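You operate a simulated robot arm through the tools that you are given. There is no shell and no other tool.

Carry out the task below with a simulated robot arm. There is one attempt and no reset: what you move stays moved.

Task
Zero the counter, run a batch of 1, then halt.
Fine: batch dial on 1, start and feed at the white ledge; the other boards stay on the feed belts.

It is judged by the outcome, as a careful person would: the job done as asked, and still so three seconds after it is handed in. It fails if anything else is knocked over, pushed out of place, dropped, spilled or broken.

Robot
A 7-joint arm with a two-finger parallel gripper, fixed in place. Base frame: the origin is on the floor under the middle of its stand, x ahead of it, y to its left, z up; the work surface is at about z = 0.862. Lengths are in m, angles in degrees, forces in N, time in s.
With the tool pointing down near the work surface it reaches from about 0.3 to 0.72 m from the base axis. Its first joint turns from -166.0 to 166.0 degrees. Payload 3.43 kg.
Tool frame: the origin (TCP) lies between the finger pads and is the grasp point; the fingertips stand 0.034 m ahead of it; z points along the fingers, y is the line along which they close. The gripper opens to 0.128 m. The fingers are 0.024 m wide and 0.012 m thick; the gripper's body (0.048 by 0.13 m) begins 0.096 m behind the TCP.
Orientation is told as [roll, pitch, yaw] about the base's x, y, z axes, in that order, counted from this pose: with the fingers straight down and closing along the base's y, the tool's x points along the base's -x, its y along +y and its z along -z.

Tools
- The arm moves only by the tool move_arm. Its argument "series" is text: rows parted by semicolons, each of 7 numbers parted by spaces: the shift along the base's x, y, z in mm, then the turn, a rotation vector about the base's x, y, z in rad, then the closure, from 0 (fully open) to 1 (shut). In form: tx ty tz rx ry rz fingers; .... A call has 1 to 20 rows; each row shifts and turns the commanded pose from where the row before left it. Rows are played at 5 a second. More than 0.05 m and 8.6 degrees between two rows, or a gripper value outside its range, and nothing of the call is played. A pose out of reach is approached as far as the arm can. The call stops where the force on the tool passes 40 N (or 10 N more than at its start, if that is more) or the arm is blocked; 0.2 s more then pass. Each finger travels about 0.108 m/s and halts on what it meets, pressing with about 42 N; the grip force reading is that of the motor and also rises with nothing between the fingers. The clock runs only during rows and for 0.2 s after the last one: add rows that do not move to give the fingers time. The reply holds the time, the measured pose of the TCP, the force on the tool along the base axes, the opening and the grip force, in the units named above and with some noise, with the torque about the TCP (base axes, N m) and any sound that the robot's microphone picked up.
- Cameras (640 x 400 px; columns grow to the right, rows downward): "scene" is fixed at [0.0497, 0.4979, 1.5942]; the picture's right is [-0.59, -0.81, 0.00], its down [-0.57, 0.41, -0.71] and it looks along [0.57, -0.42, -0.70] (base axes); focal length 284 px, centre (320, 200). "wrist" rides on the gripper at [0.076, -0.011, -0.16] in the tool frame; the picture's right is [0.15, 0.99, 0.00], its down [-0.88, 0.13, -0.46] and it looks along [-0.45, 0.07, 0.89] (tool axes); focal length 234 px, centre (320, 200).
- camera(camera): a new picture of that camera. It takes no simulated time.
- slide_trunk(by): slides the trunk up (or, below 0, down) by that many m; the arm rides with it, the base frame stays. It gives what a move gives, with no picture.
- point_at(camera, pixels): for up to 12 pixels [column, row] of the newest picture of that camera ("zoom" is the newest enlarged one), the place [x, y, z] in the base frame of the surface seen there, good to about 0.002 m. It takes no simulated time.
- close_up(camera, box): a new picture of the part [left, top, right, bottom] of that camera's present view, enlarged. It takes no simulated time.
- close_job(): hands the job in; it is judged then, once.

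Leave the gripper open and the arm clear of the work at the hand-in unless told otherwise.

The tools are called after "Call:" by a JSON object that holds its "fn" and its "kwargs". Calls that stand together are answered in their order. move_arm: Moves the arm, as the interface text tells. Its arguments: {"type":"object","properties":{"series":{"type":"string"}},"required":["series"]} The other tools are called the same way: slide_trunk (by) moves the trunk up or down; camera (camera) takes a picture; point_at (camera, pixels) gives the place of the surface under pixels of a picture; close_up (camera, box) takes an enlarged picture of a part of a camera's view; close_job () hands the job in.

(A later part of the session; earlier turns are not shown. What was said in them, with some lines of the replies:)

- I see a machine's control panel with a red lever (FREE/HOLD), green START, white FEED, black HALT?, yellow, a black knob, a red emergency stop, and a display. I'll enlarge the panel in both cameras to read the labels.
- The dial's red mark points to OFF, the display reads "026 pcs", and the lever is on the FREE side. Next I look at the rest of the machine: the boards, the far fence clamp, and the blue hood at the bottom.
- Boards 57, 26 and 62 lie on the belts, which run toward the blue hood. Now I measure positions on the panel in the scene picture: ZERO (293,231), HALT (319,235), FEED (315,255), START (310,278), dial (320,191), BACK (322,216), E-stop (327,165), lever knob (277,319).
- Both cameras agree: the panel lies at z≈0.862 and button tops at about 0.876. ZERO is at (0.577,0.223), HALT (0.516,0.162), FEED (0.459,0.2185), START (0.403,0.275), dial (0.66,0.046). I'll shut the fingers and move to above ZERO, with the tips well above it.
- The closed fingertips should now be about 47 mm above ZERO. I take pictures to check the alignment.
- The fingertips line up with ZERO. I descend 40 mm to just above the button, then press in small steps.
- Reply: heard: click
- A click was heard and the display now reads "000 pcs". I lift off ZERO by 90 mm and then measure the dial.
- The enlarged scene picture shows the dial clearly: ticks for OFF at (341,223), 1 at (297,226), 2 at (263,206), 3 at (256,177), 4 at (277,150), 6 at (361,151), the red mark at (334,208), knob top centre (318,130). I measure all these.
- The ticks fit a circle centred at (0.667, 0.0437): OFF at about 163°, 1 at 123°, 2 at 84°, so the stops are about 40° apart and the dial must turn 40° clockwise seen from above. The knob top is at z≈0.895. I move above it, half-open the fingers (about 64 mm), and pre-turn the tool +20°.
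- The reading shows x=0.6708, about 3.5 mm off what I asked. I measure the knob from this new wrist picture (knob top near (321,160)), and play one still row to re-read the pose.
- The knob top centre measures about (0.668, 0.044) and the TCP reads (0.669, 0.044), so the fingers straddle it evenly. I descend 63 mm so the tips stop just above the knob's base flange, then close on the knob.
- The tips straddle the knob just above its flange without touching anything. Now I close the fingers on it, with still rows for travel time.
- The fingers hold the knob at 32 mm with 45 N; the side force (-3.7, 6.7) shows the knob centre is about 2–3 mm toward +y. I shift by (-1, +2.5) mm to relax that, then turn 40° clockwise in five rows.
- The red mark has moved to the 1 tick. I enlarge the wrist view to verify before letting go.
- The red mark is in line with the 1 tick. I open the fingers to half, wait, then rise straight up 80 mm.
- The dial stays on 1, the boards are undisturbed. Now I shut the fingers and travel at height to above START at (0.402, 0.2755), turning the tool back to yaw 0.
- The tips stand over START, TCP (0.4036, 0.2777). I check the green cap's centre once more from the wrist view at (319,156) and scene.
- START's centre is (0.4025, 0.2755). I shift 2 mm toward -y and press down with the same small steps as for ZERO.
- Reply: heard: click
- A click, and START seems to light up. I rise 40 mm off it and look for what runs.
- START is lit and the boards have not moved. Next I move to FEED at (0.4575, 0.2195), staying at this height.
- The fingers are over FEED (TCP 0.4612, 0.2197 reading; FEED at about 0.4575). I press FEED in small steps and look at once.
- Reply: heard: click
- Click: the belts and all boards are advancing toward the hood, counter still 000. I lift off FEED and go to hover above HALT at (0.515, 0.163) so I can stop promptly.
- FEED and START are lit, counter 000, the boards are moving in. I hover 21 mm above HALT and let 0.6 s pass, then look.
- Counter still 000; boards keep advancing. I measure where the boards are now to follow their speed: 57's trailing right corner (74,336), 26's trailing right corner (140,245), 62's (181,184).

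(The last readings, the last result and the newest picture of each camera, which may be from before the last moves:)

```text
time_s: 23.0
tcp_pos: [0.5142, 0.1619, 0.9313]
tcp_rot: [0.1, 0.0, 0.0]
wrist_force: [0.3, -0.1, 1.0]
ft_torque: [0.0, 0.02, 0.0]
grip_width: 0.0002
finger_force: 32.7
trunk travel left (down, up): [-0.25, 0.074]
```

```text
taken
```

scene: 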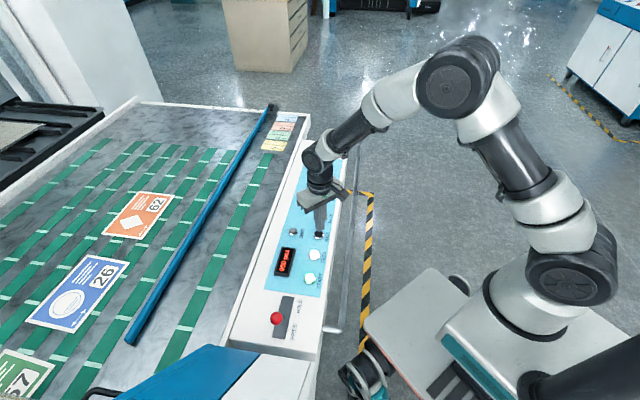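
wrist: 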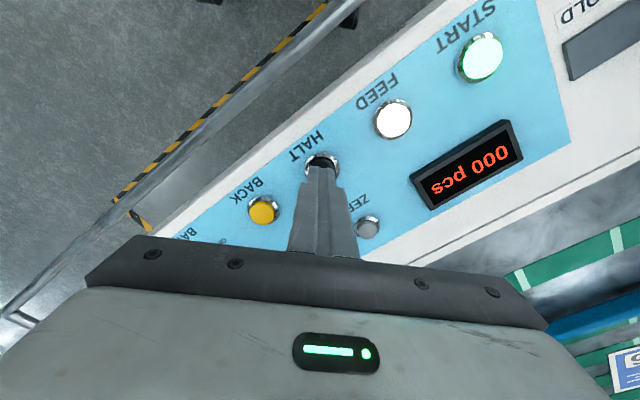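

Boards move about 0.1 m/s with 0.27 m between trailing edges, so there is ample time to react. Counter still 000; 57 is entering at the lower left. I wait another 0.6 s.

Call:
{"fn": "move_arm", "kwargs": {"series": "0 0 0 0 0 0 1; 0 0 0 0 0 0 1"}}

Call:
{"fn": "camera", "kwargs": {"camera": "scene"}}

Call:
{"fn": "close_up", "kwargs": {"camera": "wrist", "box": [240, 20, 560, 220]}}

```text
time_s: 23.6
tcp_pos: [0.5147, 0.1618, 0.9305]
tcp_rot: [0.0, 0.0, 0.1]
wrist_force: [-0.9, -0.9, -0.4]
ft_torque: [0.02, 0.02, -0.04]
grip_width: 0.0002
finger_force: 33.6
trunk travel left (down, up): [-0.25, 0.074]
```

```text
taken
```

scene: 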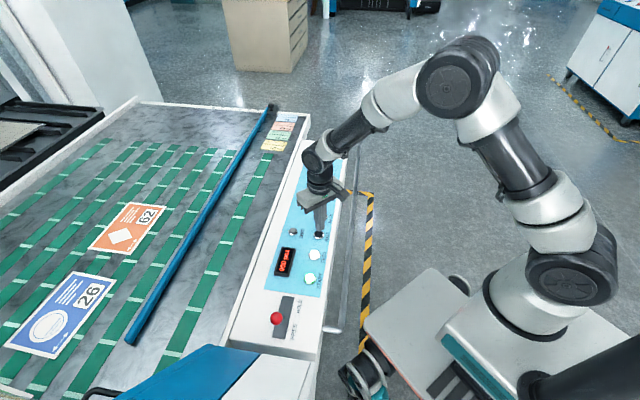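

```text
2.00 times, centred on (400, 120) of wrist
```

zoom: 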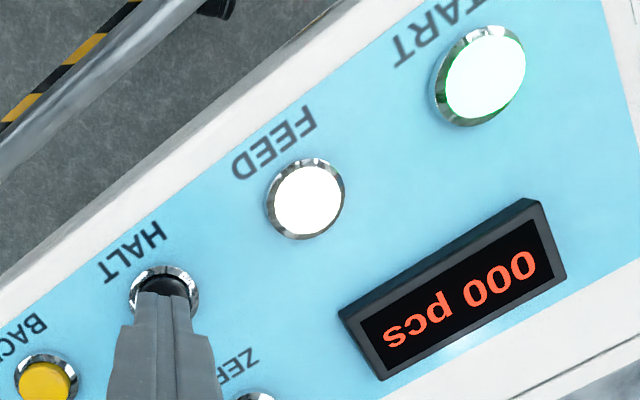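

Still 000 and both lamps lit; 57 is almost out of sight under the hood side. I wait 0.4–0.6 s more and look again.

Call:
{"fn": "move_arm", "kwargs": {"series": "0 0 0 0 0 0 1; 0 0 0 0 0 0 1"}}

Call:
{"fn": "camera", "kwargs": {"camera": "scene"}}

Call:
{"fn": "close_up", "kwargs": {"camera": "wrist", "box": [240, 20, 560, 220]}}

```text
time_s: 24.2
tcp_pos: [0.5148, 0.1618, 0.9306]
tcp_rot: [-0.1, -0.1, 0.0]
wrist_force: [0.2, -0.2, 0.8]
ft_torque: [0.0, -0.02, -0.02]
grip_width: 0.0
finger_force: 32.8
trunk travel left (down, up): [-0.25, 0.074]
```

```text
taken
```

scene: 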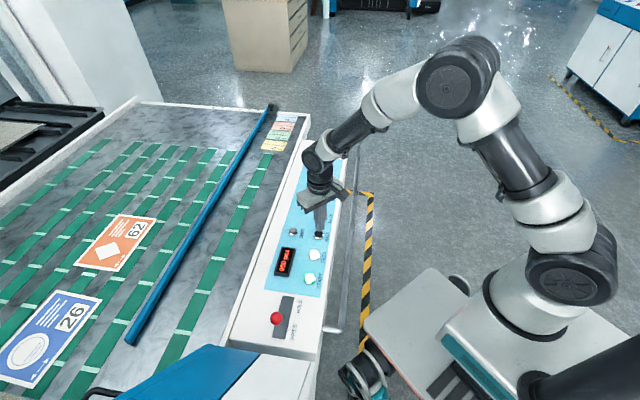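

```text
2.00 times, centred on (400, 120) of wrist
```

zoom: 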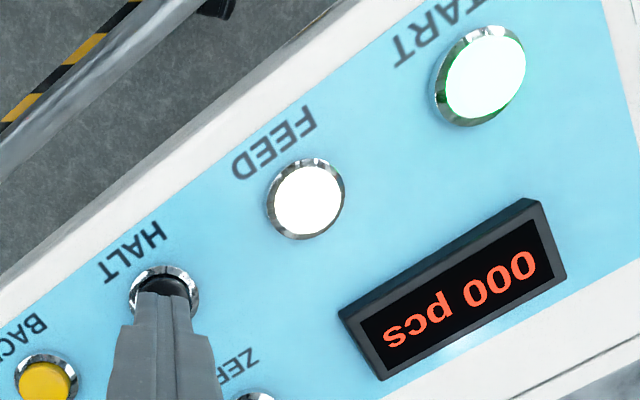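

Counter still 000; 26 follows behind and 57 has gone out of the picture. I keep checking in short waits.

Call:
{"fn": "move_arm", "kwargs": {"series": "0 0 0 0 0 0 1"}}

Call:
{"fn": "camera", "kwargs": {"camera": "scene"}}

Call:
{"fn": "close_up", "kwargs": {"camera": "wrist", "box": [240, 20, 560, 220]}}

```text
time_s: 24.6
tcp_pos: [0.5138, 0.162, 0.9313]
tcp_rot: [0.0, 0.0, 0.0]
wrist_force: [0.5, -0.5, 0.2]
ft_torque: [-0.01, 0.02, 0.0]
grip_width: 0.0
finger_force: 33.1
trunk travel left (down, up): [-0.25, 0.074]
```

```text
taken
```

scene: 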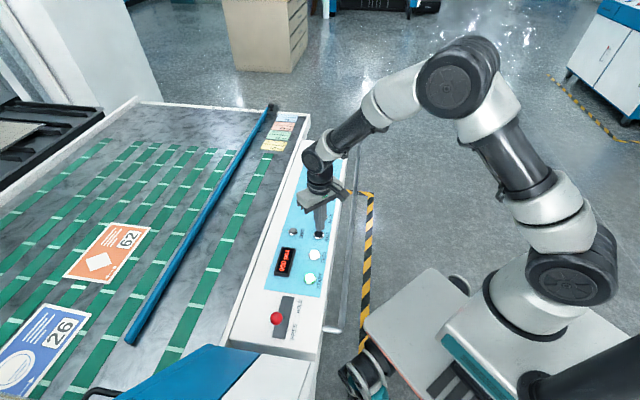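

```text
2.00 times, centred on (400, 120) of wrist
```

zoom: 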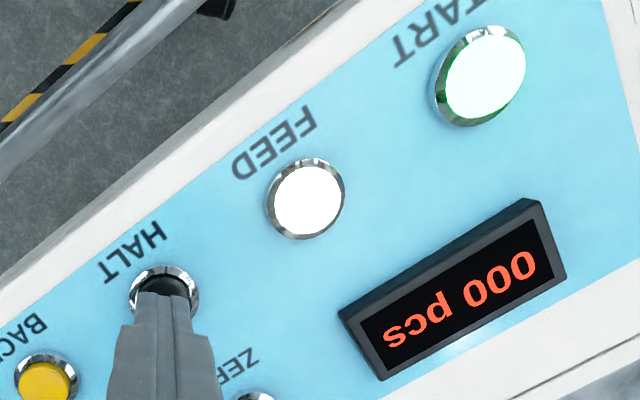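

Still 000. While waiting I lower the tips by 14 mm, to about 7 mm above HALT, so the press can be quick.

Call:
{"fn": "move_arm", "kwargs": {"series": "1 0 -14 0 0 0 1"}}

Call:
{"fn": "camera", "kwargs": {"camera": "scene"}}

Call:
{"fn": "close_up", "kwargs": {"camera": "wrist", "box": [240, 20, 560, 220]}}

```text
time_s: 25.0
tcp_pos: [0.5149, 0.1634, 0.9174]
tcp_rot: [0.1, 0.0, 0.0]
wrist_force: [0.0, 0.1, 0.7]
ft_torque: [0.03, 0.02, -0.01]
grip_width: 0.0
finger_force: 33.0
trunk travel left (down, up): [-0.25, 0.074]
```

```text
taken
```

scene: 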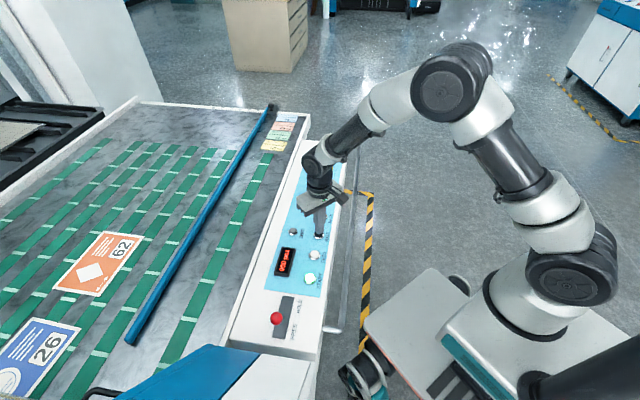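

```text
2.00 times, centred on (400, 120) of wrist
```

zoom: 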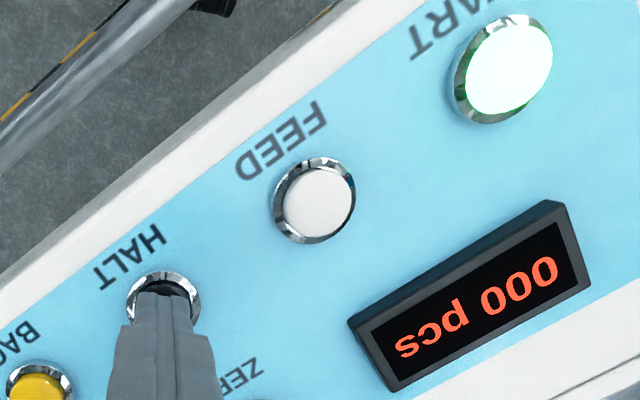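

The FEED lamp has gone out by itself: the batch of one board was taken in, START is still lit, and the counter is 000 because the board is still travelling through. I wait with the machine running and check that the other boards stay still.

Call:
{"fn": "move_arm", "kwargs": {"series": "0 0 0 0 0 0 1; 0 0 0 0 0 0 1"}}

Call:
{"fn": "camera", "kwargs": {"camera": "scene"}}

Call:
{"fn": "close_up", "kwargs": {"camera": "wrist", "box": [240, 20, 560, 220]}}

```text
time_s: 25.6
tcp_pos: [0.5151, 0.1626, 0.916]
tcp_rot: [0.0, 0.1, 0.0]
wrist_force: [0.4, 0.3, 0.7]
ft_torque: [0.0, -0.03, 0.0]
grip_width: 0.0001
finger_force: 32.7
trunk travel left (down, up): [-0.25, 0.074]
```

```text
taken
```

scene: 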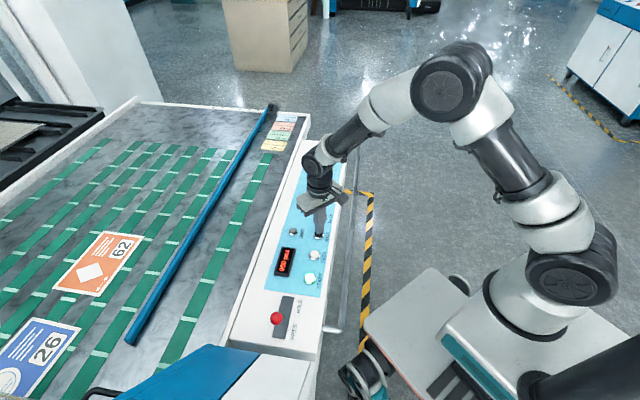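

```text
2.00 times, centred on (400, 120) of wrist
```

zoom: 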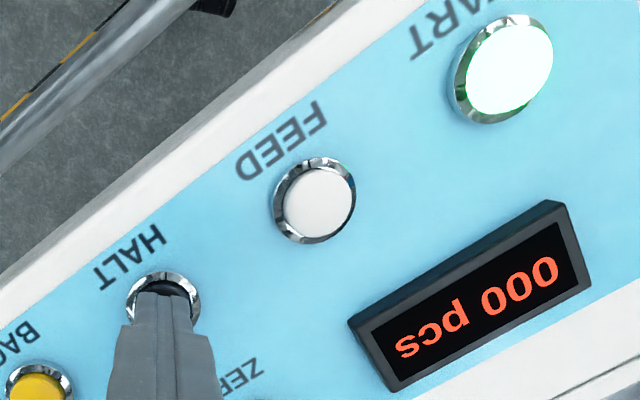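

Boards 26 and 62 now stand still on the belts, START still lit, counter 000. I wait one second for board 57 to pass through.

Call:
{"fn": "move_arm", "kwargs": {"series": "0 0 0 0 0 0 1; 0 0 0 0 0 0 1; 0 0 0 0 0 0 1; 0 0 0 0 0 0 1"}}

Call:
{"fn": "camera", "kwargs": {"camera": "scene"}}

Call:
{"fn": "close_up", "kwargs": {"camera": "wrist", "box": [240, 20, 560, 220]}}

```text
time_s: 26.6
tcp_pos: [0.5154, 0.1612, 0.9165]
tcp_rot: [0.0, 0.0, 0.0]
wrist_force: [-0.8, -1.1, -0.3]
ft_torque: [-0.01, -0.04, -0.03]
grip_width: 0.0
finger_force: 33.1
trunk travel left (down, up): [-0.25, 0.074]
```

```text
taken
```

scene: 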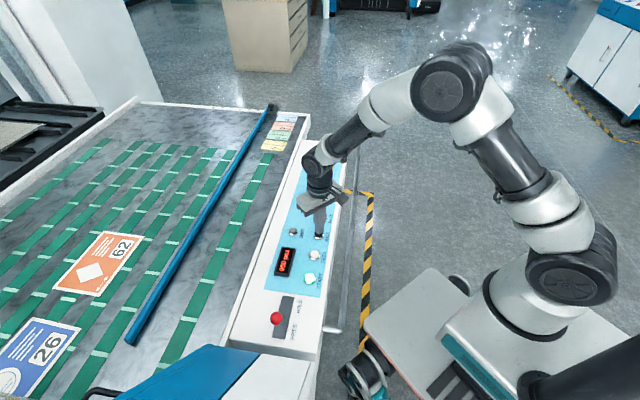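

```text
2.00 times, centred on (400, 120) of wrist
```

zoom: 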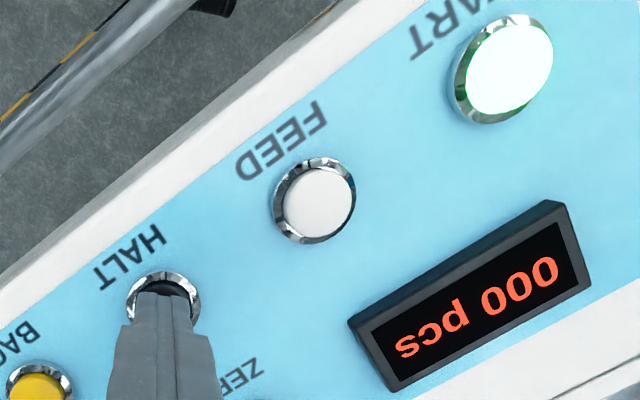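

The other boards remain still; counter still 000. I keep waiting, two seconds this time, since nothing more is being fed.

Call:
{"fn": "move_arm", "kwargs": {"series": "0 0 0 0 0 0 1; 0 0 0 0 0 0 1; 0 0 0 0 0 0 1; 0 0 0 0 0 0 1; 0 0 0 0 0 0 1; 0 0 0 0 0 0 1; 0 0 0 0 0 0 1; 0 0 0 0 0 0 1; 0 0 0 0 0 0 1"}}

Call:
{"fn": "camera", "kwargs": {"camera": "scene"}}

Call:
{"fn": "close_up", "kwargs": {"camera": "wrist", "box": [240, 20, 560, 220]}}

```text
time_s: 28.6
tcp_pos: [0.5149, 0.1618, 0.9165]
tcp_rot: [0.0, 0.0, 0.0]
wrist_force: [0.0, 0.0, -0.1]
ft_torque: [-0.04, -0.01, 0.04]
grip_width: 0.0
finger_force: 32.9
trunk travel left (down, up): [-0.25, 0.074]
```

```text
taken
```

scene: 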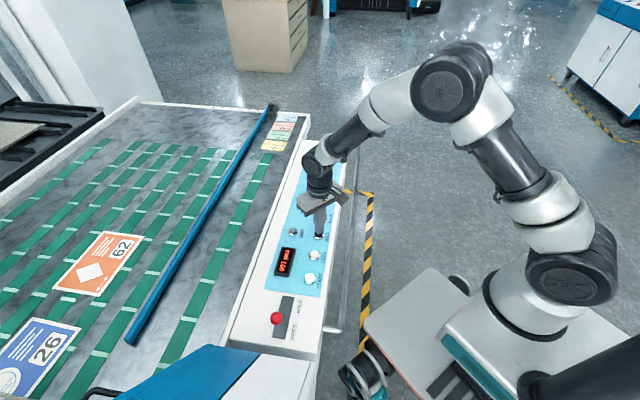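

```text
2.00 times, centred on (400, 120) of wrist
```

zoom: 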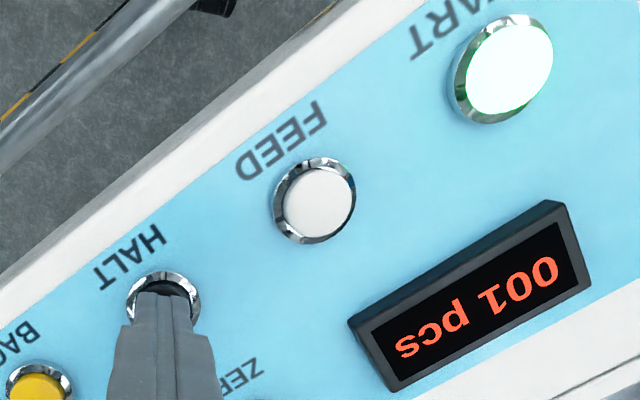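

The counter now reads "001 pcs", the FEED lamp is off, and 26 and 62 are still on the belts. I give it 0.8 s more to let the board clear, then check once more before HALT.

Call:
{"fn": "move_arm", "kwargs": {"series": "0 0 0 0 0 0 1; 0 0 0 0 0 0 1; 0 0 0 0 0 0 1"}}

Call:
{"fn": "camera", "kwargs": {"camera": "scene"}}

Call:
{"fn": "camera", "kwargs": {"camera": "wrist"}}

```text
time_s: 29.4
tcp_pos: [0.5146, 0.1615, 0.9174]
tcp_rot: [0.0, 0.0, 0.0]
wrist_force: [-0.6, -0.2, 0.1]
ft_torque: [0.02, 0.01, 0.01]
grip_width: 0.0
finger_force: 32.8
trunk travel left (down, up): [-0.25, 0.074]
```

```text
taken
```

scene: 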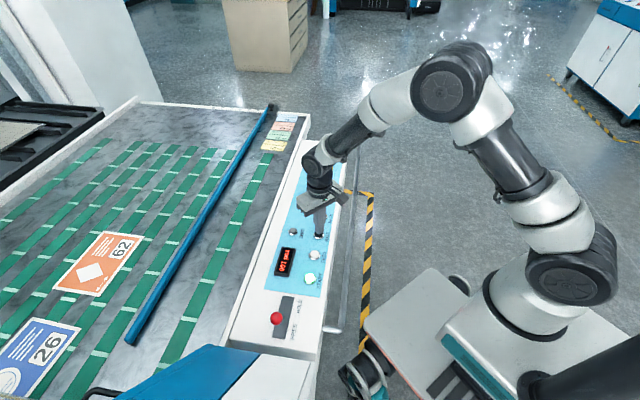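

```text
taken
```

wrist: 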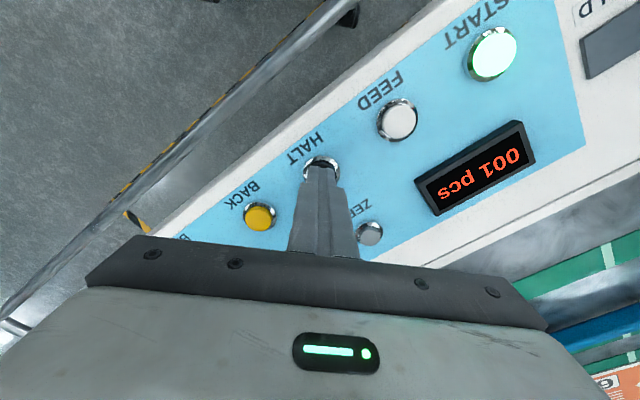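

Steady at 001 with the other boards in place. I press HALT in small steps.

Call:
{"fn": "move_arm", "kwargs": {"series": "0 0 -5 0 0 0 1; 0 0 -3 0 0 0 1; 0 0 -2 0 0 0 1; 0 0 -2 0 0 0 1"}}

Call:
{"fn": "camera", "kwargs": {"camera": "scene"}}

Call:
{"fn": "camera", "kwargs": {"camera": "wrist"}}

```text
time_s: 30.4
tcp_pos: [0.5162, 0.1643, 0.9067]
tcp_rot: [0.0, -0.1, 0.0]
wrist_force: [-0.4, -0.4, 5.2]
ft_torque: [-0.04, 0.03, 0.0]
grip_width: 0.0
finger_force: 32.5
trunk travel left (down, up): [-0.25, 0.074]
heard: click
```

```text
taken
```

scene: 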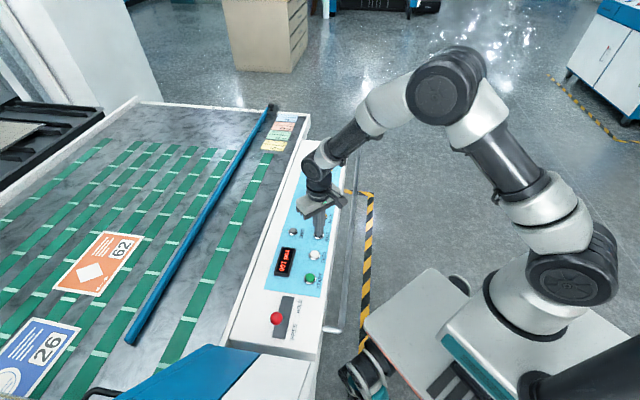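

```text
taken
```

wrist: 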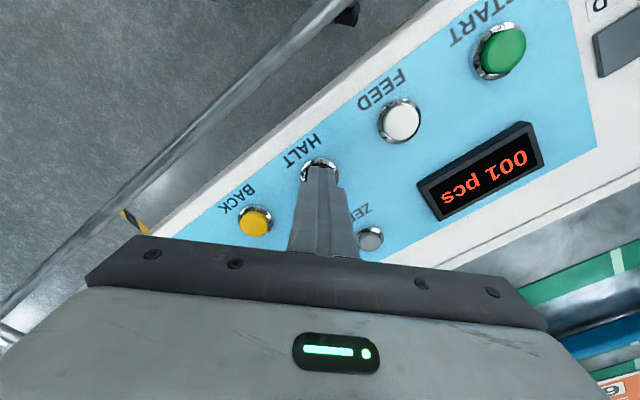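

A click, START's lamp went out, and the display stays at 001. I rise straight up, clear of the panel, then open the gripper at height.

Call:
{"fn": "move_arm", "kwargs": {"series": "0 0 15 0 0 0 1; 0 0 35 0 0 0 1; 0 0 40 0 0 0 1; 0 0 40 0 0 0 1; 0 0 40 0 0 0 0.5; -10 0 40 0 0 0 0; -10 0 40 0 0 0 0; -10 0 40 0 0 0 0; 0 0 0 0 0 0 0; 0 0 0 0 0 0 0"}}

Call:
{"fn": "camera", "kwargs": {"camera": "scene"}}

Call:
{"fn": "camera", "kwargs": {"camera": "wrist"}}

Call:
{"fn": "close_up", "kwargs": {"camera": "scene", "box": [225, 140, 385, 340]}}

```text
time_s: 32.6
tcp_pos: [0.4859, 0.1644, 1.1958]
tcp_rot: [0.0, 0.0, 0.0]
wrist_force: [-0.2, -0.6, -0.1]
ft_torque: [0.02, -0.01, 0.01]
grip_width: 0.1278
finger_force: 0.0
trunk travel left (down, up): [-0.25, 0.074]
```

```text
taken
```

scene: 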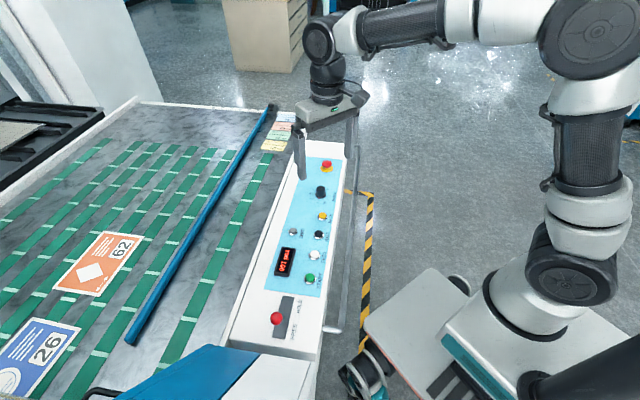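

```text
taken
```

wrist: 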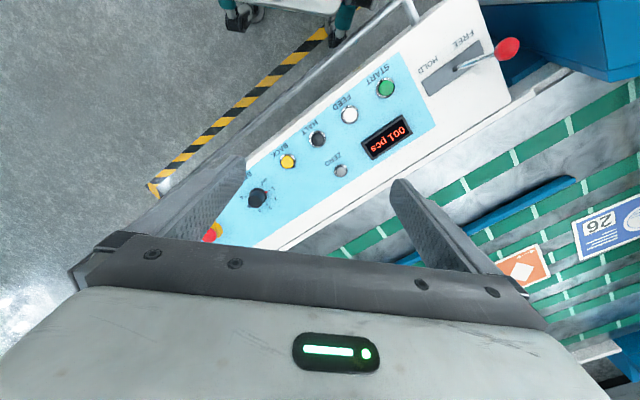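

```text
2.00 times, centred on (305, 240) of scene
```

zoom: 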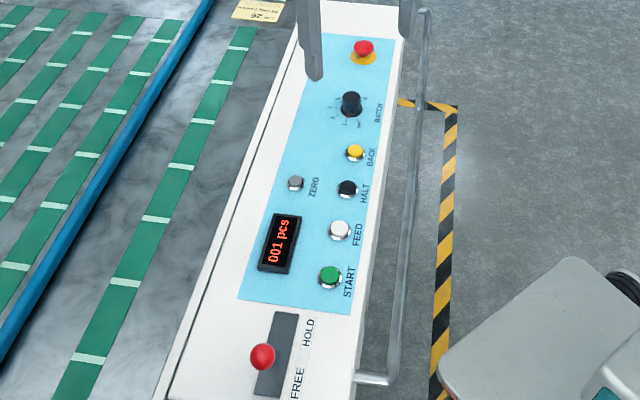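

Display 001, lamps off, the arm is clear and the gripper open. One last enlarged look at the dial before handing in.

Call:
{"fn": "close_up", "kwargs": {"camera": "scene", "box": [300, 170, 340, 206]}}

```text
11.11 times, centred on (320, 188) of scene
```

zoom: 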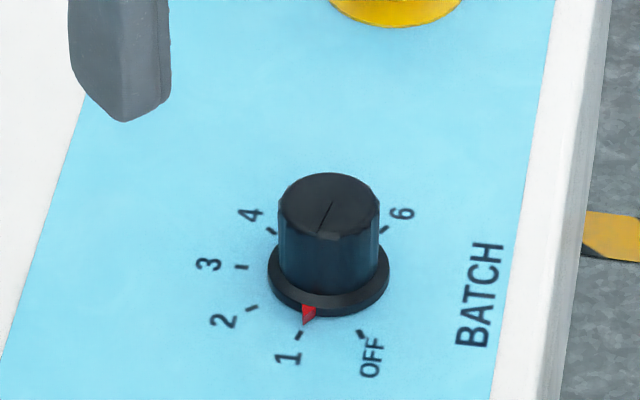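

The dial points to 1, the counter reads 001, the machine is halted, and boards 26 and 62 are still on the feed belts. I hand the job in.

Call:
{"fn": "close_job", "kwargs": {}}

```text
The job is handed in.
```

I zeroed the counter, ran a batch of one board and halted the machine. The job is handed in.

- **Counter:** I pressed ZERO and the display went from 026 to 000. It read 001 after the run and still reads 001.
- **Batch dial:** It was on OFF. I turned it to 1, and it stayed there.
- **Run:** I pressed START, then FEED. The belts carried board 57 in, the feed stopped by itself, and the count came up about two to four seconds later.
- **Halt:** I pressed HALT about a second or more after the count showed. The START light went out. The machine's outlet was out of camera view, so I never saw board 57 come out.
- **Other boards:** Boards 26 and 62 are still on the feed belts. They moved forward while the feed was running and stopped when it did.

I did not touch the FREE/HOLD lever, which is still on FREE. The arm is clear of the panel with the gripper open.
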